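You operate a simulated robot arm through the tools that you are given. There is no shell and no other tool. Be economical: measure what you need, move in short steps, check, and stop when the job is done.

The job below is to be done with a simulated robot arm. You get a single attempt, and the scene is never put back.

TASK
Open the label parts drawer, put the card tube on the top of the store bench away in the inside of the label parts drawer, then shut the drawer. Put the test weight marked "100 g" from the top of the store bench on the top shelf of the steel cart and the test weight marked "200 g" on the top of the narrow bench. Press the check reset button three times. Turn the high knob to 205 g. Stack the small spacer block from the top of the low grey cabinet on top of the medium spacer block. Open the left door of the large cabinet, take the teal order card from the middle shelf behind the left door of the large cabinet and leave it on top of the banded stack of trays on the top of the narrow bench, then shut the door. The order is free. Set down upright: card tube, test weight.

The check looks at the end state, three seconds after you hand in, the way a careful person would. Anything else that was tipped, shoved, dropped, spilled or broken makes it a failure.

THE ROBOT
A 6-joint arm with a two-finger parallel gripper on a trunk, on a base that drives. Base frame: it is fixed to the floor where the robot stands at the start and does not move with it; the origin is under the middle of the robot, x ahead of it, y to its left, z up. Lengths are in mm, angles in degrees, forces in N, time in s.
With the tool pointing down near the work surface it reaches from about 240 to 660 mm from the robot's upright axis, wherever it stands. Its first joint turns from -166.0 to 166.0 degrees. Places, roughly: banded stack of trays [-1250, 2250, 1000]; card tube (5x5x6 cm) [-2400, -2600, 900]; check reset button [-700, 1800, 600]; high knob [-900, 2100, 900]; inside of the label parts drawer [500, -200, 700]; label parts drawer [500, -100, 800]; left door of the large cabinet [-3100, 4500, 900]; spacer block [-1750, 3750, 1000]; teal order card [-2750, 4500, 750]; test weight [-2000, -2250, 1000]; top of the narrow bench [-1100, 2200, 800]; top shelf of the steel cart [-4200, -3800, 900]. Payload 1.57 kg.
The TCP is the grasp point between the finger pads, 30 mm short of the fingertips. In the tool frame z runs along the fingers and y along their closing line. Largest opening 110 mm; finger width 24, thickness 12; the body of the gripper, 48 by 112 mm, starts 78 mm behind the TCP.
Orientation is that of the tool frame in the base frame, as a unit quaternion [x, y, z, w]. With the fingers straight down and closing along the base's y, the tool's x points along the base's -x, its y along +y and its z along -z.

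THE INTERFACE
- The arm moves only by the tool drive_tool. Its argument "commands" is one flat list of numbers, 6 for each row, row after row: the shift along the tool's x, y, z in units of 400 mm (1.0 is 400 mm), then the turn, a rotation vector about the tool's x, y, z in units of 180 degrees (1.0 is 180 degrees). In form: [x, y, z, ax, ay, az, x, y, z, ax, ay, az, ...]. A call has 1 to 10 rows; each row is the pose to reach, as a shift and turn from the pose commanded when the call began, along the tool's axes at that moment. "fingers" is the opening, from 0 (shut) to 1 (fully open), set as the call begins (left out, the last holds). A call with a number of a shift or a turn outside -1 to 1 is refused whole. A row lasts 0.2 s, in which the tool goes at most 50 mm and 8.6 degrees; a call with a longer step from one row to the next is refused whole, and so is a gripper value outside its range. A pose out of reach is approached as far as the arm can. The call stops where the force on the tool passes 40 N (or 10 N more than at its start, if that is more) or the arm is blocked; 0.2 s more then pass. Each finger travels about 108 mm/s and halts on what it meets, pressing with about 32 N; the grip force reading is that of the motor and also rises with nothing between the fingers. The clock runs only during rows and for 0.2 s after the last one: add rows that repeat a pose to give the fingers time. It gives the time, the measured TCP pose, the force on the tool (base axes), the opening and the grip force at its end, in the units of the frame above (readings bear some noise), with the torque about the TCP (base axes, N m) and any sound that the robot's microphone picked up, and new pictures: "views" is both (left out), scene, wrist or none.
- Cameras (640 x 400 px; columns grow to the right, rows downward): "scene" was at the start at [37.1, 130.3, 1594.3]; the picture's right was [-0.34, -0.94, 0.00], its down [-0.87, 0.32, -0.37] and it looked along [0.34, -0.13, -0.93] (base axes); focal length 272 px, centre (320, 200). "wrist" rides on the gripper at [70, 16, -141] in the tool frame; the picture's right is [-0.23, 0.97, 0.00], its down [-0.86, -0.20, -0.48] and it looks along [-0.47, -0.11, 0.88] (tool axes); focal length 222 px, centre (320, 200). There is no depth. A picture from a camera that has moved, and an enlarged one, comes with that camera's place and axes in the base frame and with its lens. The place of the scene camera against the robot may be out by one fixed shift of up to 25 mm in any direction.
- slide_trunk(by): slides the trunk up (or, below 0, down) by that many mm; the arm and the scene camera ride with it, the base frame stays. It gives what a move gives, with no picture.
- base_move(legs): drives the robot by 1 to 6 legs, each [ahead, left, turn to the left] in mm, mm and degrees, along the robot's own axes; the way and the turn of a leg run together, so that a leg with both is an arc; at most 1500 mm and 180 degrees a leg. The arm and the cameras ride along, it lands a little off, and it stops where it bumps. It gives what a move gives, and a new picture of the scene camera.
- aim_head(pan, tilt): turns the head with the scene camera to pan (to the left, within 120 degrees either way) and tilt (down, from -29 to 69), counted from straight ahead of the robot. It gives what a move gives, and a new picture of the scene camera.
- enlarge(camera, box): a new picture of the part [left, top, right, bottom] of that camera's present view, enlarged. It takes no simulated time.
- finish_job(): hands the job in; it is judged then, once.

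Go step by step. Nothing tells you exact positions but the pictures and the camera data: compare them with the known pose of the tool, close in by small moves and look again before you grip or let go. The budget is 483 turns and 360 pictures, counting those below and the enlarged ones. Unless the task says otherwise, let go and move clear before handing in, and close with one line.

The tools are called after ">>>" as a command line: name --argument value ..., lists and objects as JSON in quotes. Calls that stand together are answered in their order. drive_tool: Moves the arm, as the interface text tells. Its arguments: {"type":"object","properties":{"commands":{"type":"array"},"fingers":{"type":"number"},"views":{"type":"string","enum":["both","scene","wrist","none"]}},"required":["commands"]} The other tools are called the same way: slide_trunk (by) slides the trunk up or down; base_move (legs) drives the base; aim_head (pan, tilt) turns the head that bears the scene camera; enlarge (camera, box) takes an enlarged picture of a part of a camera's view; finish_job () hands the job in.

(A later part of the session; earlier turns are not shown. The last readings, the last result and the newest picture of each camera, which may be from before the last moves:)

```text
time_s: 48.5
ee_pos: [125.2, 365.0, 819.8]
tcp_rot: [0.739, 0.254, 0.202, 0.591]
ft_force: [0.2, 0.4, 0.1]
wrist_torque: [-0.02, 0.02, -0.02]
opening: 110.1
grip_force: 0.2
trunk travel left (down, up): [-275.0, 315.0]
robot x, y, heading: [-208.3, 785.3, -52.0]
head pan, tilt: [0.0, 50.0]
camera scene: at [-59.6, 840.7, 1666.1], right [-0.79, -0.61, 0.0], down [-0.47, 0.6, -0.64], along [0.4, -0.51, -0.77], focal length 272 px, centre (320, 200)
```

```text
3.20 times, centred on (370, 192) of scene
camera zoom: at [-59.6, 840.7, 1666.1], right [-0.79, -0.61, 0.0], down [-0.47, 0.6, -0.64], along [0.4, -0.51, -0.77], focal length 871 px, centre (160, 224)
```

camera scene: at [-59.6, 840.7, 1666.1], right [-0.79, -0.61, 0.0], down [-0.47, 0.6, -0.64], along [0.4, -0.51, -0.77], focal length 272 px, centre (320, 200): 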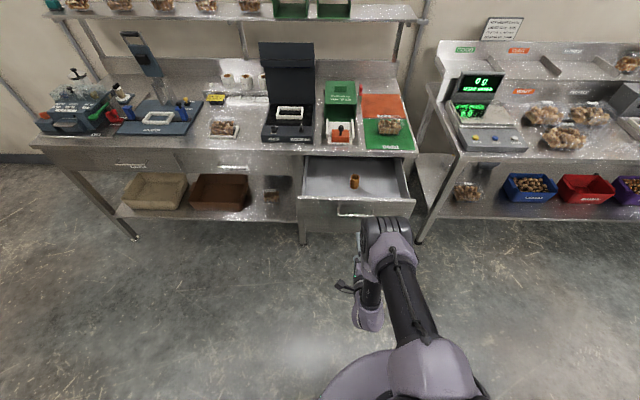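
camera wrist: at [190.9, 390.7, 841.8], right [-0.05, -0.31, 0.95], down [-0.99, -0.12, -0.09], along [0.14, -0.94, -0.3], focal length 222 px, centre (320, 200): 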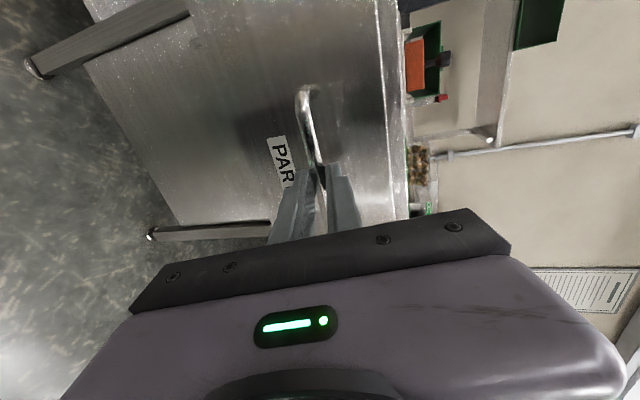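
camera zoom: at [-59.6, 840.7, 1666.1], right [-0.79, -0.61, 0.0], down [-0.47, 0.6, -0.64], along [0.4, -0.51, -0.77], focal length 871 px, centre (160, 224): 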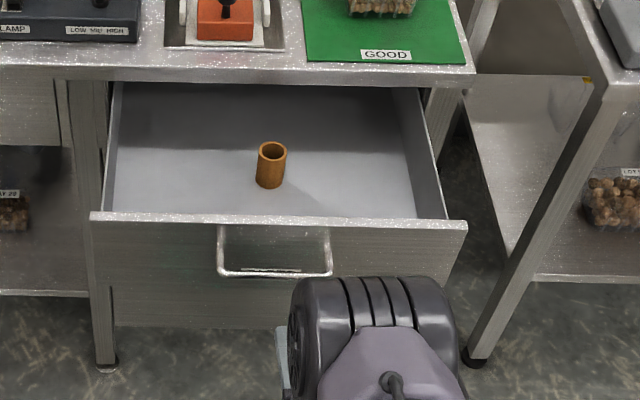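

The drawer holds a small tube in the middle; there is plenty of free space left of it. Now I'll bring the tool to a travel pose (pointing down) and head to the store bench.

>>> drive_tool --commands '[0, 0.05, -0.047, 0.042, 0, 0, 0, 0.1, -0.094, 0.084, 0, 0, 0, 0.15, -0.141, 0.127, 0, 0, 0, 0.2, -0.188, 0.169, 0, 0, 0, 0.25, -0.235, 0.211, 0, 0, 0, 0.3, -0.28, 0.253, 0, 0, 0, 0.35, -0.33, 0.295, 0, 0, 0, 0.4, -0.376, 0.338, 0, 0, 0, 0.44, -0.42, 0.38, 0, 0, 0, 0.475, -0.467, 0.422, 0, 0]' --views "scene"

>>> base_move --legs '[[0, 0, -90]]'

>>> aim_head --pan 20 --tilt 20

```text
time_s: 50.7
ee_pos: [39.7, 474.3, 1047.0]
tcp_rot: [0.946, 0.325, 0.003, 0.01]
ft_force: [-0.1, 0.4, 0.3]
wrist_torque: [-0.03, -0.02, 0.02]
opening: 110.0
grip_force: 0.2
trunk travel left (down, up): [-275.0, 315.0]
robot x, y, heading: [-207.3, 788.3, -51.7]
head pan, tilt: [0.0, 50.0]
camera scene: at [-59.0, 839.8, 1666.0], right [-0.79, -0.61, 0.0], down [-0.47, 0.6, -0.64], along [0.39, -0.51, -0.77], focal length 272 px, centre (320, 200)
```

scene: 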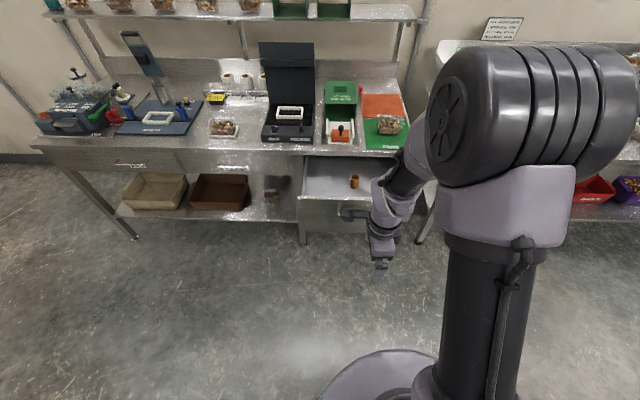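

```text
time_s: 54.9
ee_pos: [-522.4, 539.4, 1045.8]
tcp_rot: [0.899, -0.439, -0.004, 0.009]
ft_force: [-0.3, -1.2, 0.8]
wrist_torque: [-0.05, 0.02, -0.02]
opening: 110.0
grip_force: 0.2
trunk travel left (down, up): [-275.0, 315.0]
robot x, y, heading: [-209.3, 786.1, -141.9]
head pan, tilt: [0.0, 50.0]
camera scene: at [-163.2, 653.4, 1666.0], right [-0.62, 0.79, 0.0], down [0.6, 0.47, -0.64], along [-0.51, -0.4, -0.77], focal length 272 px, centre (320, 200)
```

scene: 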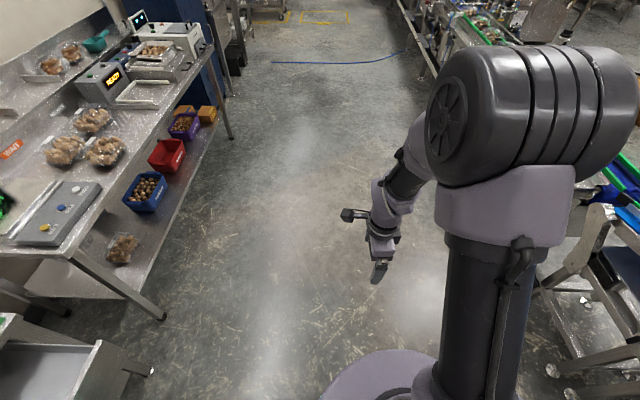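

```text
time_s: 55.9
ee_pos: [-522.9, 541.5, 1046.3]
tcp_rot: [0.899, -0.438, -0.005, 0.01]
ft_force: [-0.7, 0.0, 0.4]
wrist_torque: [-0.02, 0.03, 0.01]
opening: 110.0
grip_force: 0.0
trunk travel left (down, up): [-275.0, 315.0]
robot x, y, heading: [-207.1, 789.5, -142.0]
head pan, tilt: [20.0, 20.0]
camera scene: at [-151.8, 621.8, 1711.5], right [-0.85, 0.53, 0.0], down [0.18, 0.29, -0.94], along [-0.5, -0.8, -0.34], focal length 272 px, centre (320, 200)
```

scene: 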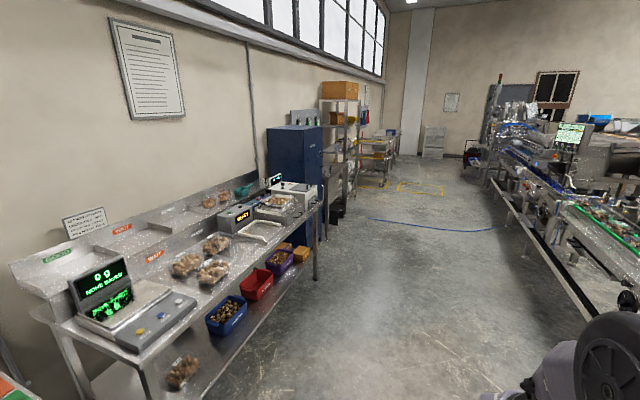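

The aisle ahead is clear; the store bench should lie beyond the blue cabinet on the left. Driving along the aisle.

>>> base_move --legs '[[1500, 100, -1], [1300, 100, 0]]'

>>> aim_head --pan 60 --tilt 30

```text
refused: leg 1 is longer than a leg can be; nothing moved
```

```text
time_s: 56.9
ee_pos: [-522.0, 539.8, 1047.4]
tcp_rot: [0.899, -0.438, -0.004, 0.01]
ft_force: [-0.3, 0.2, 0.2]
wrist_torque: [0.01, 0.01, 0.0]
opening: 110.1
grip_force: 0.0
trunk travel left (down, up): [-275.0, 315.0]
robot x, y, heading: [-212.8, 789.7, -142.1]
head pan, tilt: [60.0, 30.0]
camera scene: at [-89.9, 611.2, 1695.5], right [-0.99, -0.14, 0.0], down [-0.07, 0.49, -0.87], along [0.12, -0.86, -0.5], focal length 272 px, centre (320, 200)
```

scene: 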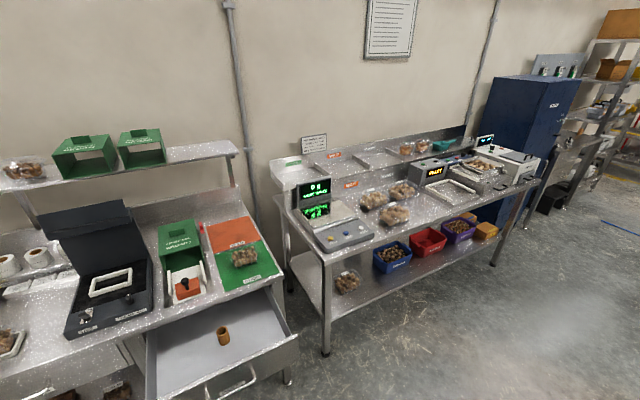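

>>> base_move --legs '[[1450, 100, -1], [1300, 100, 0]]'

```text
time_s: 70.4
ee_pos: [-2586.7, -1315.1, 1045.1]
tcp_rot: [0.897, -0.441, -0.005, 0.01]
ft_force: [0.4, 0.0, -0.6]
wrist_torque: [0.0, 0.03, -0.02]
opening: 109.9
grip_force: 0.1
trunk travel left (down, up): [-275.0, 315.0]
robot x, y, heading: [-2271.0, -1067.3, -142.7]
head pan, tilt: [60.0, 30.0]
camera scene: at [-2152.9, -1246.1, 1695.5], right [-0.99, -0.13, 0.0], down [-0.07, 0.5, -0.87], along [0.12, -0.86, -0.5], focal length 272 px, centre (320, 200)
```

scene: 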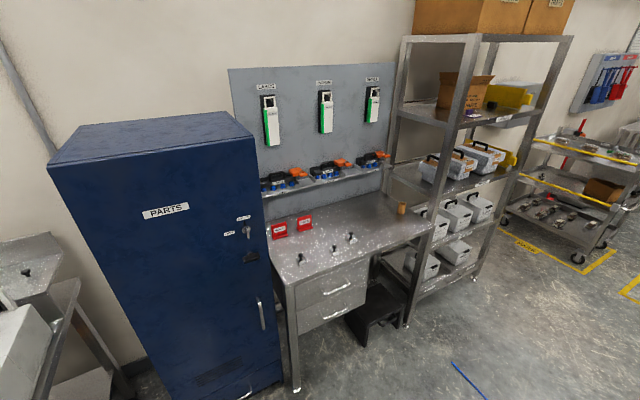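

>>> enlarge --camera "scene" --box '[260, 190, 440, 290]'

>>> enlarge --camera "scene" --box '[285, 225, 365, 275]'

```text
3.56 times, centred on (350, 240) of scene
camera zoom: at [-2152.9, -1246.1, 1695.5], right [-0.99, -0.13, 0.0], down [-0.07, 0.5, -0.87], along [0.12, -0.86, -0.5], focal length 968 px, centre (213, 58)
```

zoom: 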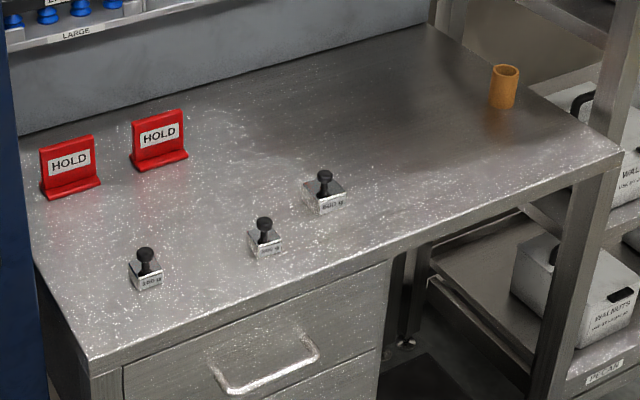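

```text
8.00 times, centred on (325, 250) of scene
camera zoom: at [-2152.9, -1246.1, 1695.5], right [-0.99, -0.13, 0.0], down [-0.07, 0.5, -0.87], along [0.12, -0.86, -0.5], focal length 2177 px, centre (280, -200)
```

zoom: 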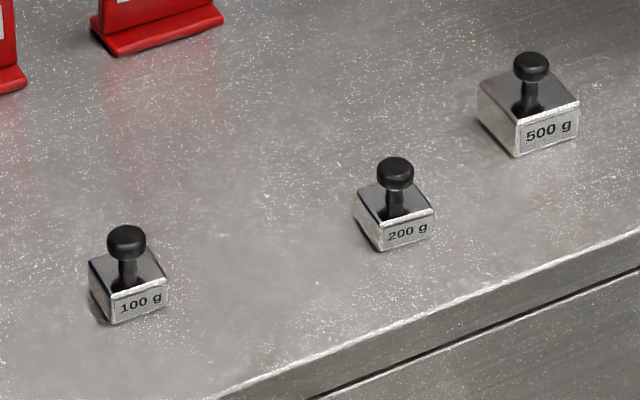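

I see the 100 g, 200 g and 500 g weights along the front of the store bench and the card tube at the right. I'll raise the trunk a bit and stand square before the 100 g/200 g weights.

>>> slide_trunk --by 60

>>> base_move --legs '[[0, 0, 89.7], [0, -443, 0], [545, 0, 0]]'

>>> drive_tool --commands '[0, 0, 0, 0, 0, 0]' --views "wrist"

```text
time_s: 71.4
ee_pos: [-2585.7, -1313.9, 1106.4]
tcp_rot: [0.897, -0.441, -0.005, 0.01]
ft_force: [0.0, -0.5, -0.2]
wrist_torque: [-0.02, -0.06, 0.02]
opening: 110.0
grip_force: 0.0
trunk travel left (down, up): [-335.0, 255.0]
robot x, y, heading: [-2264.9, -1068.5, -142.7]
head pan, tilt: [60.0, 30.0]
```

```text
time_s: 80.6
ee_pos: [-2093.7, -2097.4, 1106.7]
tcp_rot: [0.954, 0.301, 0.003, 0.01]
ft_force: [-0.5, 0.2, 0.0]
wrist_torque: [-0.02, 0.02, 0.02]
opening: 110.1
grip_force: 0.1
trunk travel left (down, up): [-335.0, 255.0]
robot x, y, heading: [-2326.6, -1772.3, -55.1]
head pan, tilt: [60.0, 30.0]
camera scene: at [-2127.0, -1657.6, 1755.5], right [0.09, -1.0, 0.0], down [-0.5, -0.04, -0.87], along [0.86, 0.08, -0.5], focal length 272 px, centre (320, 200)
```

scene: 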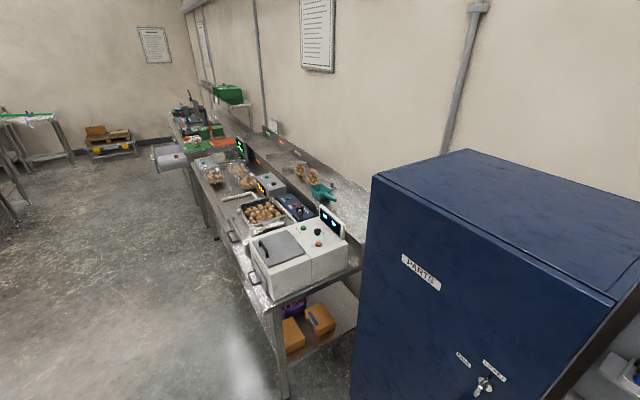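

```text
time_s: 81.0
ee_pos: [-2092.7, -2098.5, 1107.5]
tcp_rot: [0.954, 0.3, 0.004, 0.011]
ft_force: [-0.2, 0.1, -0.2]
wrist_torque: [0.01, -0.01, 0.0]
opening: 110.2
grip_force: 0.0
trunk travel left (down, up): [-335.0, 255.0]
robot x, y, heading: [-2325.9, -1770.0, -55.0]
head pan, tilt: [60.0, 30.0]
camera wrist: at [-2027.8, -2068.3, 1247.6], right [0.37, -0.93, 0.02], down [-0.82, -0.32, 0.47], along [-0.43, -0.19, -0.88], focal length 222 px, centre (320, 200)
```

wrist: 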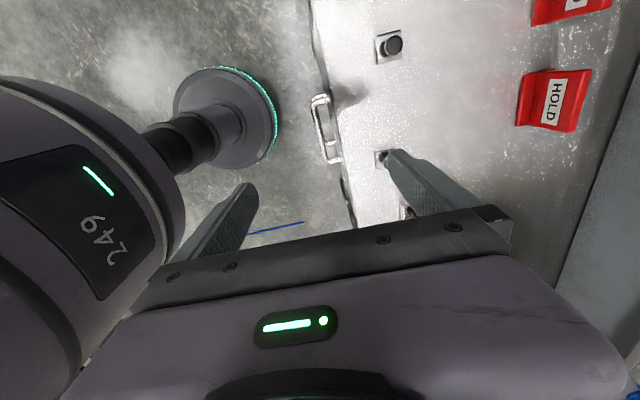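

The 100 g weight appears near (-1960, -2136). Moving above it.

>>> drive_tool --commands '[0.07, 0.09, 0.03, 0, 0, -0.004, 0.145, 0.18, 0.06, 0, 0, -0.008, 0.218, 0.268, 0.1, 0, 0, -0.011, 0.218, 0.268, 0.2, 0, 0, -0.011]' --views "wrist"

```text
time_s: 82.0
ee_pos: [-1959.0, -2138.5, 1029.7]
tcp_rot: [0.948, 0.318, 0.004, 0.011]
ft_force: [-0.8, 0.3, 0.3]
wrist_torque: [0.01, 0.0, -0.01]
opening: 110.0
grip_force: 0.1
trunk travel left (down, up): [-335.0, 255.0]
robot x, y, heading: [-2325.7, -1770.8, -55.1]
head pan, tilt: [60.0, 30.0]
camera wrist: at [-1894.7, -2106.3, 1170.4], right [0.4, -0.91, 0.02], down [-0.81, -0.35, 0.47], along [-0.43, -0.21, -0.88], focal length 222 px, centre (320, 200)
```

wrist: 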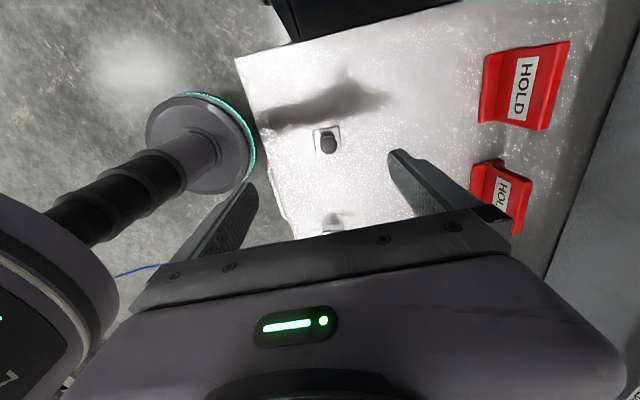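

>>> drive_tool --commands '[0, 0.025, 0.1, 0, 0, 0, 0, 0.025, 0.2, 0, 0, 0]' --views "wrist"

```text
time_s: 82.6
ee_pos: [-1950.8, -2146.9, 948.6]
tcp_rot: [0.948, 0.317, 0.004, 0.011]
ft_force: [-0.1, -0.3, 0.2]
wrist_torque: [0.0, 0.0, 0.01]
opening: 110.1
grip_force: 0.0
trunk travel left (down, up): [-335.0, 255.0]
robot x, y, heading: [-2325.8, -1770.9, -55.0]
head pan, tilt: [60.0, 30.0]
camera wrist: at [-1887.3, -2114.5, 1089.4], right [0.4, -0.91, 0.02], down [-0.81, -0.35, 0.47], along [-0.43, -0.21, -0.88], focal length 222 px, centre (320, 200)
```

wrist: 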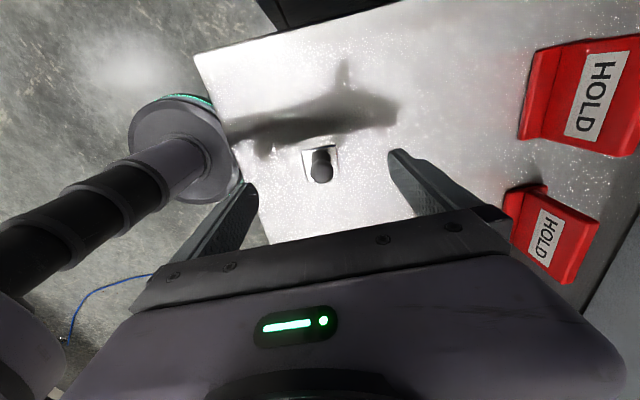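

The weight is centred between the fingers; descending to grip its body.

>>> drive_tool --commands '[0, 0, 0.06, 0, 0, 0, 0, 0, 0.12, 0, 0, 0, 0, 0, 0.155, 0, 0, 0]' --views "wrist"

```text
time_s: 83.4
ee_pos: [-1949.9, -2148.2, 890.3]
tcp_rot: [0.949, 0.317, 0.003, 0.009]
ft_force: [-7.5, 4.8, 17.4]
wrist_torque: [1.03, 0.89, 0.2]
opening: 109.9
grip_force: 0.1
trunk travel left (down, up): [-335.0, 255.0]
robot x, y, heading: [-2324.3, -1770.2, -55.1]
head pan, tilt: [60.0, 30.0]
stopped in row 3: the force on the tool passed its limit at 52 N (the readings are from after the stop); the commanded pose is now the measured one
camera wrist: at [-1886.7, -2116.4, 1032.1], right [0.4, -0.92, 0.02], down [-0.81, -0.35, 0.47], along [-0.43, -0.21, -0.88], focal length 222 px, centre (320, 200)
```

wrist: 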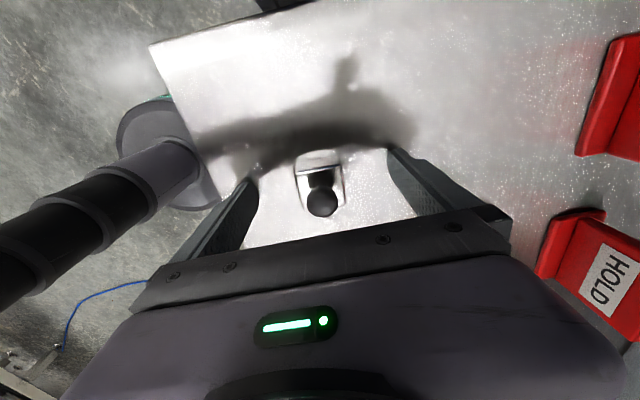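

The tips touched the bench (top at z≈860). Back up 3 mm and close.

>>> drive_tool --commands '[0, 0, -0.01, 0, 0, 0, 0, 0, -0.01, 0, 0, 0, 0, 0, -0.01, 0, 0, 0, 0, 0, -0.01, 0, 0, 0]' --fingers 0 --views "wrist"

```text
time_s: 84.4
ee_pos: [-1948.7, -2149.9, 894.9]
tcp_rot: [0.948, 0.318, 0.003, 0.01]
ft_force: [-0.5, 0.4, 0.6]
wrist_torque: [-0.03, 0.01, 0.01]
opening: 35.3
grip_force: 31.9
trunk travel left (down, up): [-335.0, 255.0]
robot x, y, heading: [-2324.4, -1769.5, -54.8]
head pan, tilt: [60.0, 30.0]
camera wrist: at [-1885.7, -2117.1, 1035.4], right [0.4, -0.91, 0.02], down [-0.81, -0.35, 0.47], along [-0.43, -0.21, -0.88], focal length 222 px, centre (320, 200)
```

wrist: 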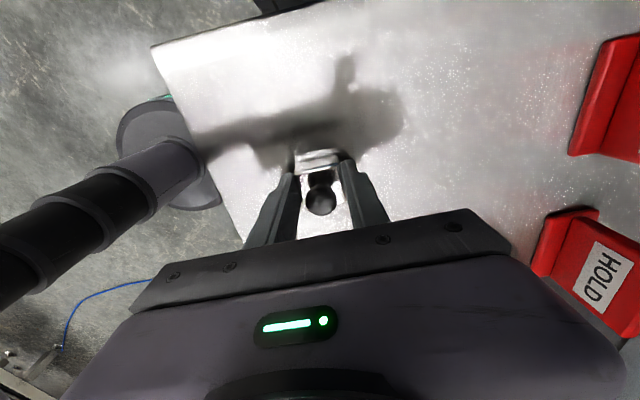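

Gripped (35 mm). Lift and back away to head to the steel cart.

>>> drive_tool --commands '[0, 0, -0.1, 0, 0, 0, 0, 0, -0.2, 0, 0, 0, 0, 0, -0.3, 0, 0, 0, 0, 0, -0.4, 0, 0, 0]' --views "none"

>>> base_move --legs '[[-550, 0, 0], [0, 0, -88]]'

>>> aim_head --pan 20 --tilt 25

```text
time_s: 85.4
ee_pos: [-1952.7, -2144.9, 1055.0]
tcp_rot: [0.948, 0.317, 0.003, 0.01]
ft_force: [0.1, 0.7, -1.3]
wrist_torque: [-0.04, -0.02, 0.01]
opening: 35.3
grip_force: 32.0
trunk travel left (down, up): [-335.0, 255.0]
robot x, y, heading: [-2328.5, -1770.3, -55.2]
head pan, tilt: [60.0, 30.0]
```

```text
time_s: 92.3
ee_pos: [-3006.2, -1702.8, 1054.7]
tcp_rot: [0.903, -0.43, -0.005, 0.01]
ft_force: [1.0, -0.9, -0.1]
wrist_torque: [-0.02, 0.02, 0.04]
opening: 35.4
grip_force: 31.9
trunk travel left (down, up): [-335.0, 255.0]
robot x, y, heading: [-2643.0, -1318.9, -143.1]
head pan, tilt: [60.0, 30.0]
camera scene: at [-2529.0, -1496.0, 1755.5], right [-0.99, -0.12, 0.0], down [-0.06, 0.5, -0.87], along [0.11, -0.86, -0.5], focal length 272 px, centre (320, 200)
```

scene: 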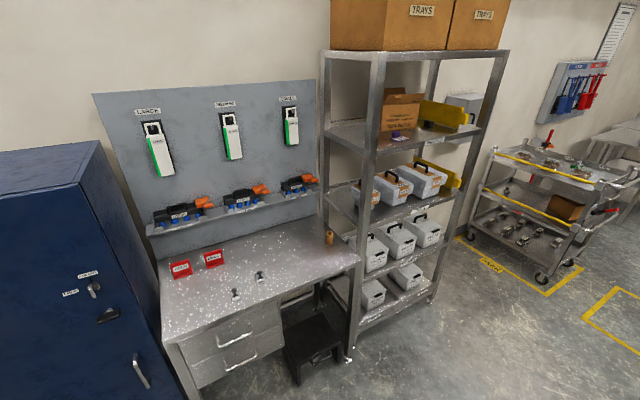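

```text
time_s: 93.4
ee_pos: [-3004.9, -1701.3, 1054.8]
tcp_rot: [0.903, -0.43, -0.004, 0.01]
ft_force: [-0.5, -0.3, -0.7]
wrist_torque: [-0.03, 0.0, 0.01]
opening: 35.0
grip_force: 32.3
trunk travel left (down, up): [-335.0, 255.0]
robot x, y, heading: [-2643.2, -1314.7, -142.9]
head pan, tilt: [20.0, 25.0]
camera scene: at [-2590.1, -1483.7, 1763.5], right [-0.84, 0.54, 0.0], down [0.23, 0.35, -0.91], along [-0.49, -0.76, -0.42], focal length 272 px, centre (320, 200)
```

scene: 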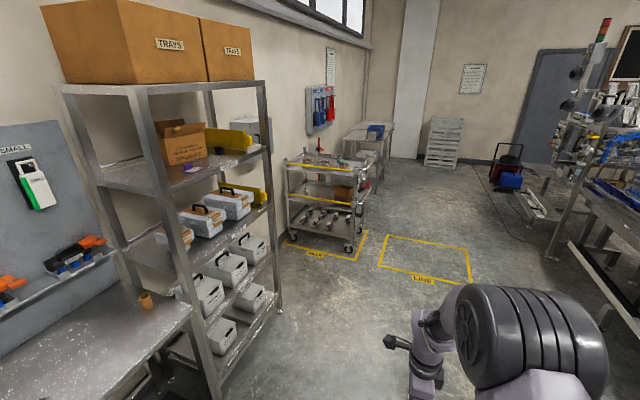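

>>> base_move --legs '[[1400, 0, 0], [700, 0, 0]]'

>>> aim_head --pan 60 --tilt 35

```text
time_s: 103.9
ee_pos: [-4715.4, -2957.2, 1055.0]
tcp_rot: [0.9, -0.436, -0.004, 0.01]
ft_force: [-0.3, -0.1, -0.5]
wrist_torque: [-0.03, -0.06, 0.01]
opening: 35.4
grip_force: 32.2
trunk travel left (down, up): [-335.0, 255.0]
robot x, y, heading: [-4351.0, -2576.9, -143.5]
head pan, tilt: [20.0, 25.0]
camera scene: at [-4298.4, -2744.1, 1763.5], right [-0.83, 0.55, 0.0], down [0.23, 0.35, -0.91], along [-0.5, -0.76, -0.42], focal length 272 px, centre (320, 200)
```

scene: 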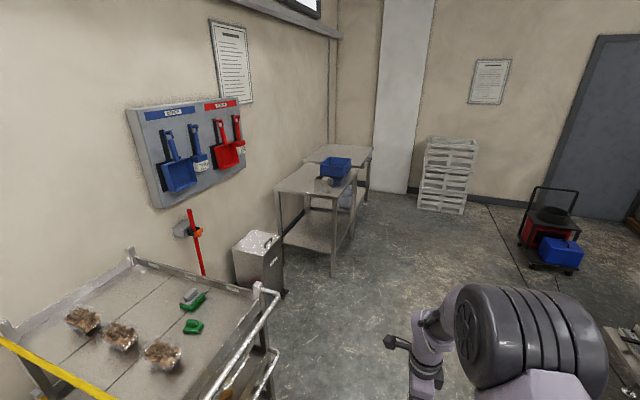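

```text
time_s: 105.0
ee_pos: [-4715.1, -2957.9, 1054.8]
tcp_rot: [0.9, -0.436, -0.005, 0.01]
ft_force: [0.4, 0.0, -0.8]
wrist_torque: [0.0, 0.02, -0.02]
opening: 35.1
grip_force: 32.4
trunk travel left (down, up): [-335.0, 255.0]
robot x, y, heading: [-4356.1, -2576.5, -143.4]
head pan, tilt: [60.0, 35.0]
camera scene: at [-4237.2, -2754.4, 1747.7], right [-0.99, -0.11, 0.0], down [-0.06, 0.57, -0.82], along [0.09, -0.81, -0.57], focal length 272 px, centre (320, 200)
```

scene: 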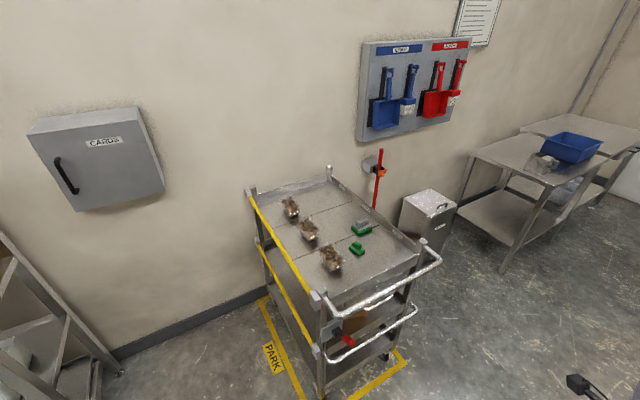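

>>> enlarge --camera "scene" --box '[230, 160, 450, 310]'

```text
2.67 times, centred on (340, 235) of scene
camera zoom: at [-4237.2, -2754.4, 1747.7], right [-0.99, -0.11, 0.0], down [-0.06, 0.57, -0.82], along [0.09, -0.81, -0.57], focal length 726 px, centre (267, 107)
```

zoom: 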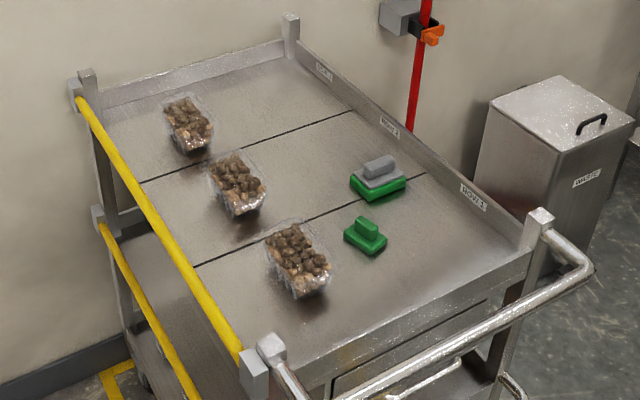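

The cart's top shelf is free at its front right ("Row 3"). I'll position the robot facing it.

>>> base_move --legs '[[0, 0, 90.4], [0, -570, 0], [200, 0, 0]]'

>>> drive_tool --commands '[0, 0, 0, 0, 0, 0]' --views "wrist"

>>> aim_head --pan 0 --tilt 45

```text
time_s: 113.2
ee_pos: [-4342.1, -3444.9, 1054.0]
tcp_rot: [0.949, 0.314, 0.003, 0.01]
ft_force: [0.6, -0.9, -0.9]
wrist_torque: [0.06, -0.02, -0.03]
opening: 35.3
grip_force: 31.4
trunk travel left (down, up): [-335.0, 255.0]
robot x, y, heading: [-4710.6, -3067.4, -55.6]
head pan, tilt: [60.0, 35.0]
camera scene: at [-4516.3, -2956.4, 1747.7], right [0.08, -1.0, 0.0], down [-0.57, -0.05, -0.82], along [0.82, 0.07, -0.57], focal length 272 px, centre (320, 200)
```

scene: 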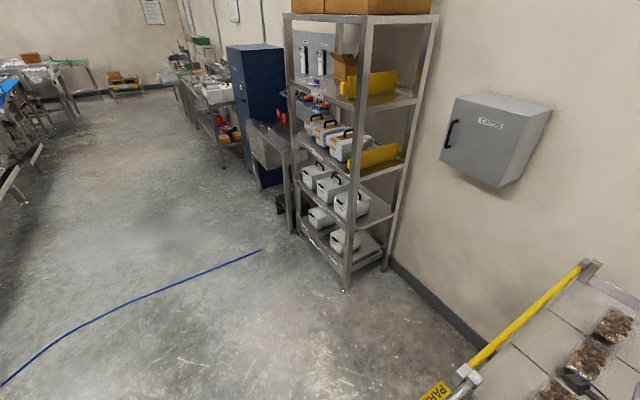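

```text
time_s: 113.6
ee_pos: [-4343.1, -3444.6, 1055.0]
tcp_rot: [0.95, 0.314, 0.003, 0.009]
ft_force: [-0.2, -0.3, -1.3]
wrist_torque: [-0.02, 0.02, 0.01]
opening: 35.3
grip_force: 32.4
trunk travel left (down, up): [-335.0, 255.0]
robot x, y, heading: [-4713.8, -3066.9, -55.5]
head pan, tilt: [60.0, 35.0]
camera wrist: at [-4278.7, -3413.3, 1195.7], right [0.4, -0.92, 0.02], down [-0.81, -0.34, 0.47], along [-0.43, -0.21, -0.88], focal length 222 px, centre (320, 200)
```

wrist: 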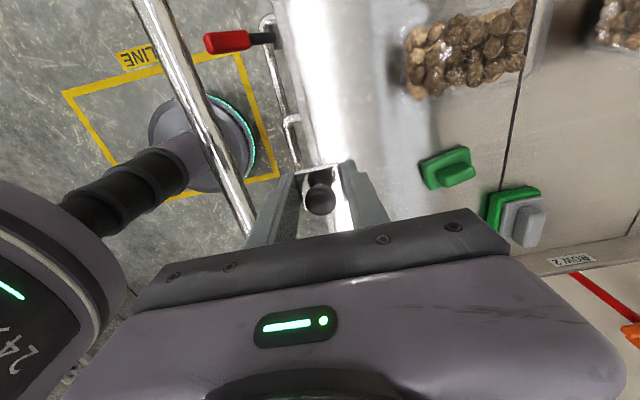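

```text
time_s: 114.9
ee_pos: [-4342.7, -3444.4, 1055.1]
tcp_rot: [0.949, 0.314, 0.003, 0.01]
ft_force: [-0.2, -0.2, -0.2]
wrist_torque: [0.03, 0.0, -0.01]
opening: 35.2
grip_force: 31.9
trunk travel left (down, up): [-335.0, 255.0]
robot x, y, heading: [-4713.6, -3067.1, -55.5]
head pan, tilt: [0.0, 45.0]
camera scene: at [-4558.5, -3029.4, 1732.9], right [-0.82, -0.57, 0.0], down [-0.4, 0.58, -0.71], along [0.4, -0.58, -0.71], focal length 272 px, centre (320, 200)
```

scene: 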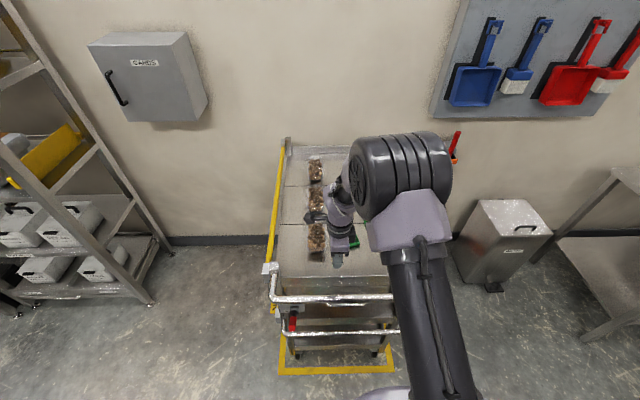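

The weight is just over the shelf's front lip; I'll move about 62 mm further in and lower a bit.

>>> drive_tool --commands '[0, 0.08, 0.0, 0, 0, 0, 0, 0.155, 0.05, 0, 0, 0, 0, 0.155, 0.12, 0, 0, 0]' --views "wrist"

```text
time_s: 115.7
ee_pos: [-4304.1, -3494.5, 1007.3]
tcp_rot: [0.949, 0.314, 0.003, 0.01]
ft_force: [0.0, -0.1, -0.9]
wrist_torque: [-0.01, 0.0, -0.02]
opening: 35.2
grip_force: 31.7
trunk travel left (down, up): [-335.0, 255.0]
robot x, y, heading: [-4715.4, -3070.0, -55.3]
head pan, tilt: [0.0, 45.0]
camera wrist: at [-4240.4, -3464.3, 1148.0], right [0.4, -0.92, 0.02], down [-0.81, -0.34, 0.47], along [-0.43, -0.21, -0.88], focal length 222 px, centre (320, 200)
```

wrist: 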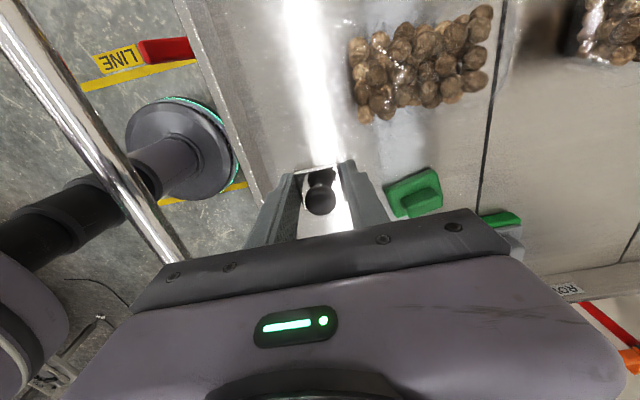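

>>> drive_tool --commands '[0, 0, 0.03, 0, 0, 0, 0, 0, 0.06, 0, 0, 0, 0, 0, 0.08, 0, 0, 0, 0, 0, 0.1, 0, 0, 0, 0, 0, 0.12, 0, 0, 0, 0, 0, 0.14, 0, 0, 0]' --views "wrist"

```text
time_s: 117.1
ee_pos: [-4303.7, -3495.9, 951.9]
tcp_rot: [0.949, 0.314, 0.003, 0.01]
ft_force: [-0.2, -0.4, 0.2]
wrist_torque: [0.0, 0.0, 0.01]
opening: 35.3
grip_force: 32.2
trunk travel left (down, up): [-335.0, 255.0]
robot x, y, heading: [-4712.4, -3067.3, -55.2]
head pan, tilt: [0.0, 45.0]
camera wrist: at [-4239.8, -3465.0, 1093.4], right [0.4, -0.92, 0.02], down [-0.81, -0.34, 0.47], along [-0.43, -0.21, -0.88], focal length 222 px, centre (320, 200)
```

wrist: 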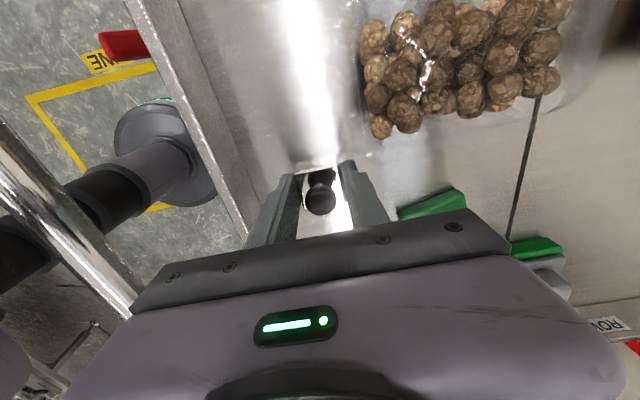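

>>> drive_tool --commands '[0, 0, 0.015, 0, 0, 0, 0, 0, 0.03, 0, 0, 0, 0, 0, 0.045, 0, 0, 0, 0, 0, 0.06, 0, 0, 0, 0, 0, 0.075, 0, 0, 0, 0, 0, 0.09, 0, 0, 0, 0, 0, 0.105, 0, 0, 0, 0, 0, 0.12, 0, 0, 0]' --views "wrist"

```text
time_s: 118.3
ee_pos: [-4305.8, -3497.2, 929.6]
tcp_rot: [0.949, 0.314, 0.004, 0.013]
ft_force: [-7.6, 6.8, 23.7]
wrist_torque: [0.68, 0.58, 0.06]
opening: 35.3
grip_force: 32.6
trunk travel left (down, up): [-335.0, 255.0]
robot x, y, heading: [-4712.3, -3068.8, -55.1]
head pan, tilt: [0.0, 45.0]
stopped in row 5: the force on the tool passed its limit at 61 N (the readings are from after the stop); the commanded pose is now the measured one
camera wrist: at [-4241.2, -3464.9, 1071.2], right [0.4, -0.92, 0.03], down [-0.81, -0.34, 0.47], along [-0.42, -0.21, -0.88], focal length 222 px, centre (320, 200)
```

wrist: 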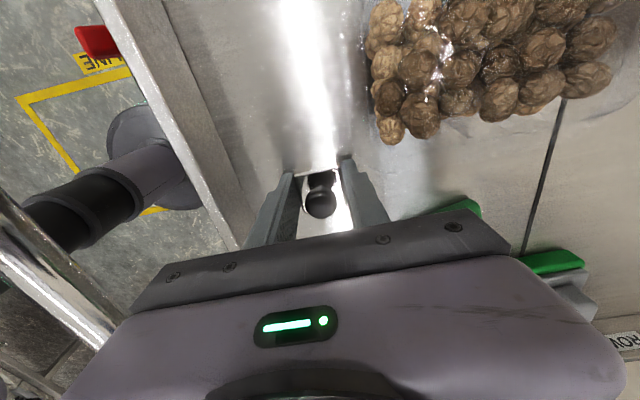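

The weight is on the shelf. Releasing with a small opening, then lifting.

>>> drive_tool --commands '[0, 0, 0, 0, 0, 0, 0, 0, 0, 0, 0, 0, 0, 0, 0, 0, 0, 0]' --fingers 0.52 --views "none"

>>> drive_tool --commands '[0, 0, -0.05, 0, 0, 0, 0, 0, -0.15, 0, 0, 0, 0, 0, -0.25, 0, 0, 0, 0, 0, -0.35, 0, 0, 0]' --views "wrist"

```text
time_s: 119.1
ee_pos: [-4301.1, -3501.9, 930.5]
tcp_rot: [0.949, 0.315, 0.005, 0.016]
ft_force: [1.5, -4.0, 15.2]
wrist_torque: [0.36, 0.28, 0.04]
opening: 53.0
grip_force: 0.1
trunk travel left (down, up): [-335.0, 255.0]
robot x, y, heading: [-4711.1, -3064.9, -55.3]
head pan, tilt: [0.0, 45.0]
stopped in row 3: the force on the tool passed its limit at 41 N (the readings are from after the stop); the commanded pose is now the measured one
```

```text
time_s: 120.1
ee_pos: [-4305.7, -3493.5, 1069.8]
tcp_rot: [0.949, 0.314, 0.005, 0.014]
ft_force: [-0.8, -0.2, 0.1]
wrist_torque: [-0.03, -0.01, 0.02]
opening: 57.0
grip_force: 0.1
trunk travel left (down, up): [-335.0, 255.0]
robot x, y, heading: [-4712.0, -3068.6, -55.3]
head pan, tilt: [0.0, 45.0]
camera wrist: at [-4242.3, -3461.7, 1211.7], right [0.4, -0.92, 0.03], down [-0.81, -0.34, 0.47], along [-0.42, -0.21, -0.88], focal length 222 px, centre (320, 200)
```

wrist: 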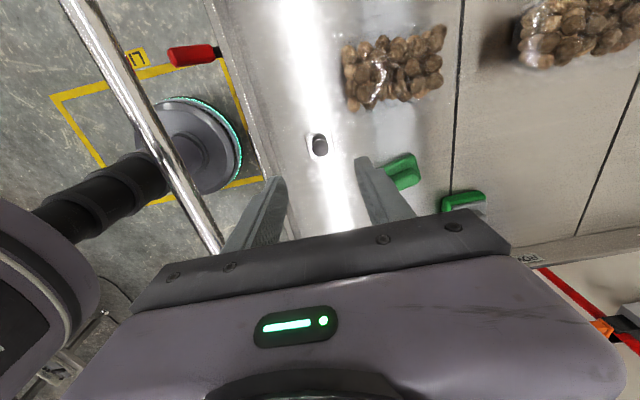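

The 100 g weight stands upright on the cart. Now back to the store bench for the card tube.

>>> base_move --legs '[[-240, 0, 2.2], [0, 1100, 0], [0, 1060, 0], [400, 0, 0]]'

```text
time_s: 134.1
ee_pos: [-2489.9, -2297.5, 1070.1]
tcp_rot: [0.941, 0.337, 0.005, 0.014]
ft_force: [0.3, 0.4, 0.4]
wrist_torque: [0.0, 0.03, -0.02]
opening: 57.3
grip_force: 0.0
trunk travel left (down, up): [-335.0, 255.0]
robot x, y, heading: [-2915.4, -1889.2, -52.9]
head pan, tilt: [0.0, 45.0]
camera scene: at [-2763.7, -1846.3, 1732.9], right [-0.8, -0.61, 0.0], down [-0.43, 0.56, -0.71], along [0.43, -0.56, -0.71], focal length 272 px, centre (320, 200)
```

scene: 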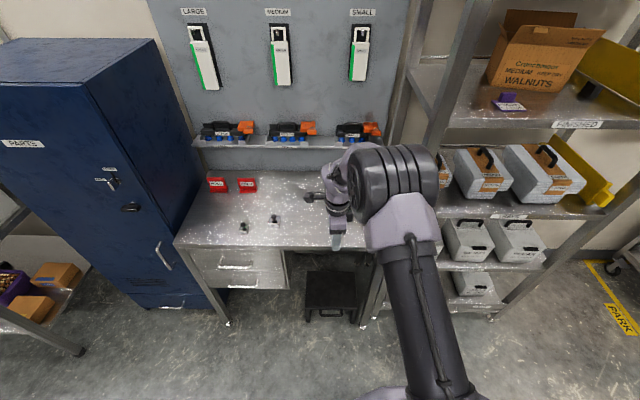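

The robot would be close to the rack here, so I'll retract the tool, stand further left, and reach right to the tube.

>>> drive_tool --commands '[-0.1, -0.06, 0, 0, 0, 0, -0.2, -0.12, 0, 0, 0, 0, -0.3, -0.18, 0, 0, 0, 0, -0.4, -0.25, 0, 0, 0, 0, -0.5, -0.31, 0, 0, 0, 0, -0.6, -0.375, 0, 0, 0, 0]' --views "none"

>>> base_move --legs '[[0, 185, 0], [330, 0, 0]]'

>>> drive_tool --commands '[0, 0, 0, 0, 0, 0]' --views "wrist" --fingers 1

```text
time_s: 135.5
ee_pos: [-2770.2, -2334.3, 1064.0]
tcp_rot: [0.942, 0.336, 0.006, 0.015]
ft_force: [-0.5, 0.9, 0.1]
wrist_torque: [-0.02, -0.02, 0.0]
opening: 57.2
grip_force: 0.1
trunk travel left (down, up): [-335.0, 255.0]
robot x, y, heading: [-2914.3, -1890.7, -52.7]
head pan, tilt: [0.0, 45.0]
```

```text
time_s: 138.8
ee_pos: [-2425.2, -2486.9, 1063.5]
tcp_rot: [0.942, 0.334, 0.005, 0.015]
ft_force: [-0.1, -0.7, -0.2]
wrist_torque: [-0.01, 0.01, -0.02]
opening: 57.2
grip_force: 0.0
trunk travel left (down, up): [-335.0, 255.0]
robot x, y, heading: [-2572.1, -2043.3, -53.2]
head pan, tilt: [0.0, 45.0]
camera scene: at [-2417.7, -1998.5, 1732.9], right [-0.8, -0.6, 0.0], down [-0.43, 0.56, -0.71], along [0.43, -0.56, -0.71], focal length 272 px, centre (320, 200)
```

scene: 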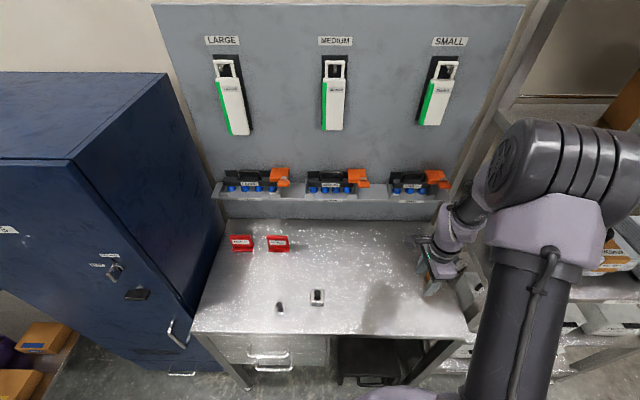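

```text
time_s: 139.2
ee_pos: [-2426.1, -2486.7, 1064.7]
tcp_rot: [0.942, 0.335, 0.006, 0.014]
ft_force: [-0.2, -0.4, -0.5]
wrist_torque: [-0.01, -0.03, -0.01]
opening: 110.2
grip_force: 0.0
trunk travel left (down, up): [-335.0, 255.0]
robot x, y, heading: [-2573.7, -2043.0, -52.8]
head pan, tilt: [0.0, 45.0]
camera wrist: at [-2364.0, -2450.9, 1205.2], right [0.44, -0.9, 0.03], down [-0.8, -0.37, 0.47], along [-0.41, -0.23, -0.88], focal length 222 px, centre (320, 200)
```

wrist: 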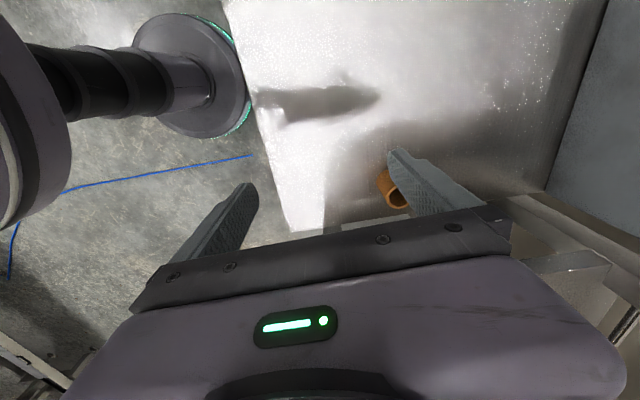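

>>> enlarge --camera "scene" --box '[390, 180, 550, 300]'

>>> enlarge --camera "wrist" --box '[340, 130, 640, 320]'

```text
3.33 times, centred on (470, 240) of scene
camera zoom: at [-2418.2, -1997.9, 1732.9], right [-0.8, -0.6, 0.0], down [-0.43, 0.56, -0.71], along [0.43, -0.56, -0.71], focal length 907 px, centre (-180, 67)
```

zoom: 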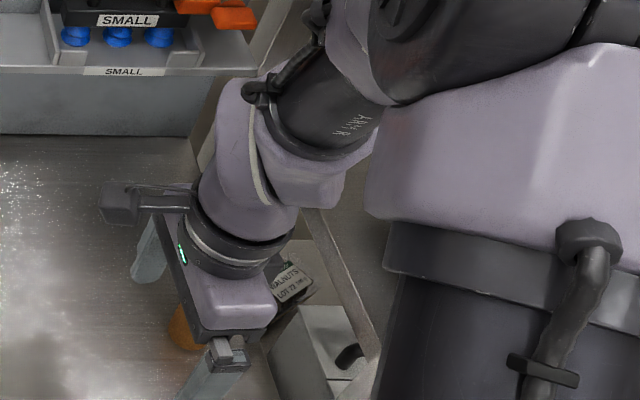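

```text
2.11 times, centred on (490, 225) of wrist
camera zoom: at [-2364.0, -2450.9, 1205.2], right [0.44, -0.9, 0.03], down [-0.8, -0.37, 0.47], along [-0.41, -0.23, -0.88], focal length 468 px, centre (-38, 147)
```

zoom: 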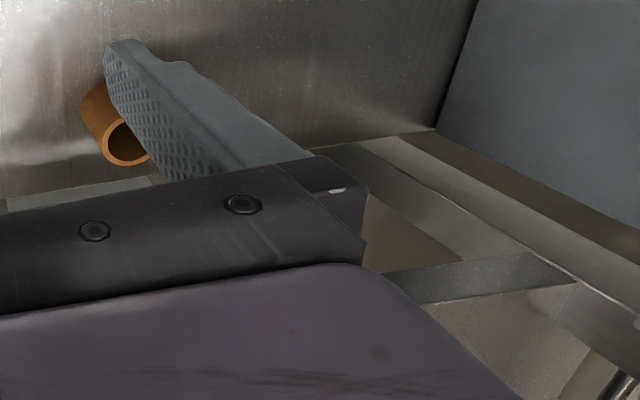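

The tube is close to the rack, so I'll approach with the tool leaning so that the wrist stays left, away from the rack.

>>> drive_tool --commands '[-0.03, 0.04, 0.0, 0, -0.035, 0, -0.08, 0.08, 0.0, 0, -0.07, 0, -0.13, 0.12, 0.03, 0, -0.105, 0, -0.18, 0.16, 0.06, 0, -0.139, 0, -0.22, 0.2, 0.09, 0, -0.139, 0]' --views "both"

```text
time_s: 140.4
ee_pos: [-2443.4, -2606.9, 1031.1]
tcp_rot: [0.921, 0.323, -0.2, 0.086]
ft_force: [1.3, -0.3, -0.1]
wrist_torque: [0.0, 0.01, -0.01]
opening: 110.1
grip_force: 0.2
trunk travel left (down, up): [-335.0, 255.0]
robot x, y, heading: [-2569.3, -2044.8, -53.0]
head pan, tilt: [0.0, 45.0]
camera scene: at [-2418.5, -1998.7, 1732.9], right [-0.8, -0.6, 0.0], down [-0.43, 0.56, -0.71], along [0.43, -0.56, -0.71], focal length 272 px, centre (320, 200)
camera wrist: at [-2340.0, -2539.2, 1129.0], right [0.45, -0.88, 0.13], down [-0.59, -0.19, 0.79], along [-0.67, -0.43, -0.6], focal length 222 px, centre (320, 200)
```

scene: 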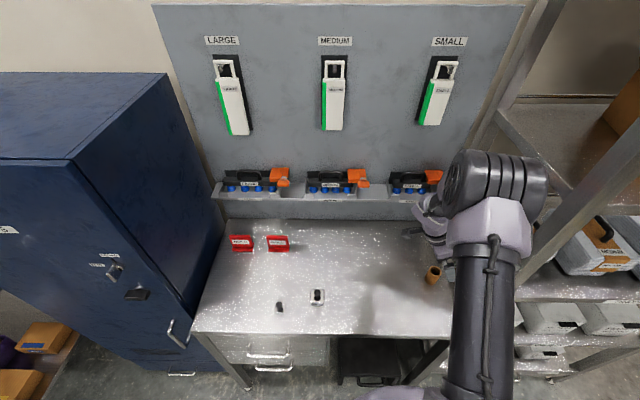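
wrist: 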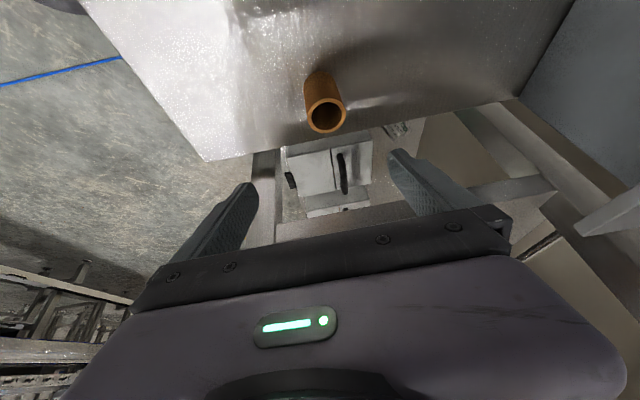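

The tube axis is at about (-2440, -2626). Descending on it.

>>> drive_tool --commands '[0.021, 0.0186, 0.0736, 0, 0, 0, 0.042, 0.037, 0.147, 0, 0, 0, 0.081, 0.0345, 0.231, 0, 0, 0, 0.11, 0.032, 0.29, 0, 0, 0]' --views "wrist"

```text
time_s: 141.4
ee_pos: [-2439.9, -2622.7, 907.8]
tcp_rot: [0.921, 0.324, -0.2, 0.087]
ft_force: [-0.5, -0.7, 0.8]
wrist_torque: [0.0, 0.01, -0.02]
opening: 110.0
grip_force: 0.1
trunk travel left (down, up): [-335.0, 255.0]
robot x, y, heading: [-2571.5, -2044.3, -52.9]
head pan, tilt: [0.0, 45.0]
camera wrist: at [-2336.4, -2554.9, 1005.8], right [0.45, -0.88, 0.13], down [-0.59, -0.19, 0.79], along [-0.67, -0.43, -0.6], focal length 222 px, centre (320, 200)
```

wrist: 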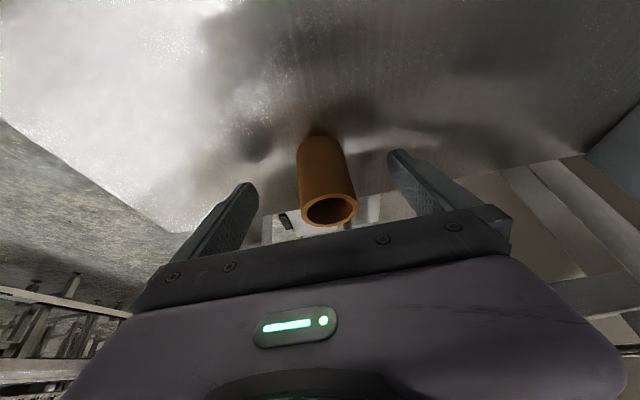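

>>> drive_tool --commands '[0.0105, 0.012, 0.022, 0, 0, 0]' --views "none"

>>> drive_tool --commands '[0, 0, 0, 0, 0, 0, 0, 0, 0, 0, 0, 0, 0, 0, 0, 0, 0, 0, 0, 0, 0, 0, 0, 0]' --fingers 0 --views "wrist"

```text
time_s: 141.8
ee_pos: [-2436.0, -2627.5, 897.7]
tcp_rot: [0.921, 0.323, -0.199, 0.087]
ft_force: [0.2, 0.2, -0.4]
wrist_torque: [-0.03, 0.01, -0.01]
opening: 110.1
grip_force: 0.1
trunk travel left (down, up): [-335.0, 255.0]
robot x, y, heading: [-2575.0, -2045.6, -52.8]
head pan, tilt: [0.0, 45.0]
```

```text
time_s: 142.8
ee_pos: [-2436.6, -2627.2, 898.3]
tcp_rot: [0.921, 0.323, -0.198, 0.085]
ft_force: [-0.1, 1.1, -0.3]
wrist_torque: [0.03, -0.01, 0.01]
opening: 40.8
grip_force: 31.9
trunk travel left (down, up): [-335.0, 255.0]
robot x, y, heading: [-2569.1, -2040.2, -53.1]
head pan, tilt: [0.0, 45.0]
camera wrist: at [-2332.8, -2559.0, 996.5], right [0.45, -0.88, 0.13], down [-0.59, -0.19, 0.79], along [-0.67, -0.43, -0.6], focal length 222 px, centre (320, 200)
```

wrist: 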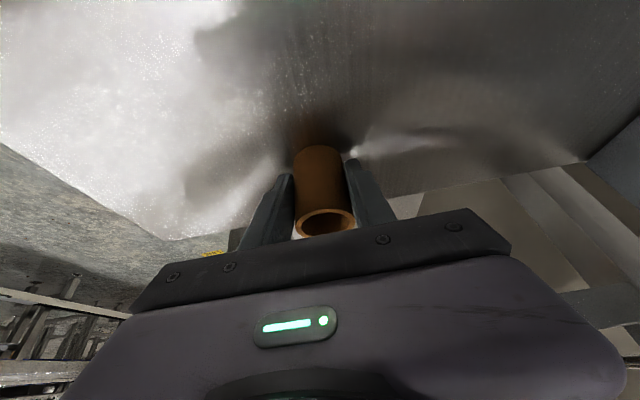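

Tube gripped upright (41 mm). Lift and travel sideways back to the drawer.

>>> drive_tool --commands '[-0.042, 0.003, -0.09, 0, 0, 0, -0.085, 0.006, -0.181, 0, 0, 0, -0.127, 0.009, -0.271, 0, 0, 0, -0.159, 0.011, -0.339, 0, 0, 0]' --views "none"

>>> base_move --legs '[[-650, 0, 0], [0, 1300, 0], [0, 1300, 0]]'

```text
time_s: 143.8
ee_pos: [-2437.9, -2626.9, 1047.8]
tcp_rot: [0.921, 0.324, -0.199, 0.086]
ft_force: [1.1, 0.1, 0.3]
wrist_torque: [-0.02, 0.04, 0.02]
opening: 41.2
grip_force: 31.8
trunk travel left (down, up): [-335.0, 255.0]
robot x, y, heading: [-2571.4, -2044.5, -52.8]
head pan, tilt: [0.0, 45.0]
```

```text
time_s: 159.6
ee_pos: [-748.9, -571.8, 1046.7]
tcp_rot: [0.923, 0.319, -0.2, 0.086]
ft_force: [-0.7, 0.7, 0.2]
wrist_torque: [0.01, 0.01, 0.01]
opening: 39.1
grip_force: 32.0
trunk travel left (down, up): [-335.0, 255.0]
robot x, y, heading: [-876.7, 12.2, -53.5]
head pan, tilt: [0.0, 45.0]
camera scene: at [-723.8, 57.0, 1732.9], right [-0.8, -0.6, 0.0], down [-0.42, 0.57, -0.71], along [0.42, -0.57, -0.71], focal length 272 px, centre (320, 200)
```

scene: 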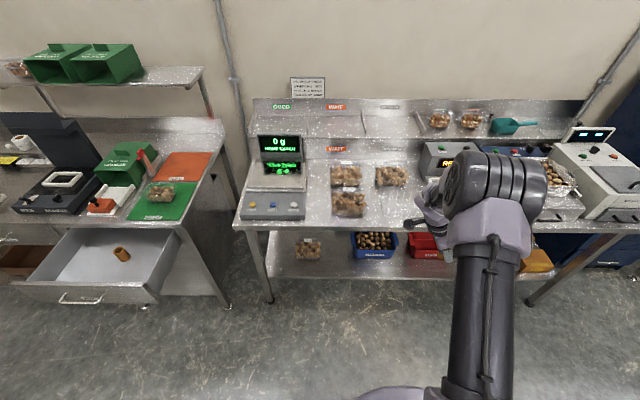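

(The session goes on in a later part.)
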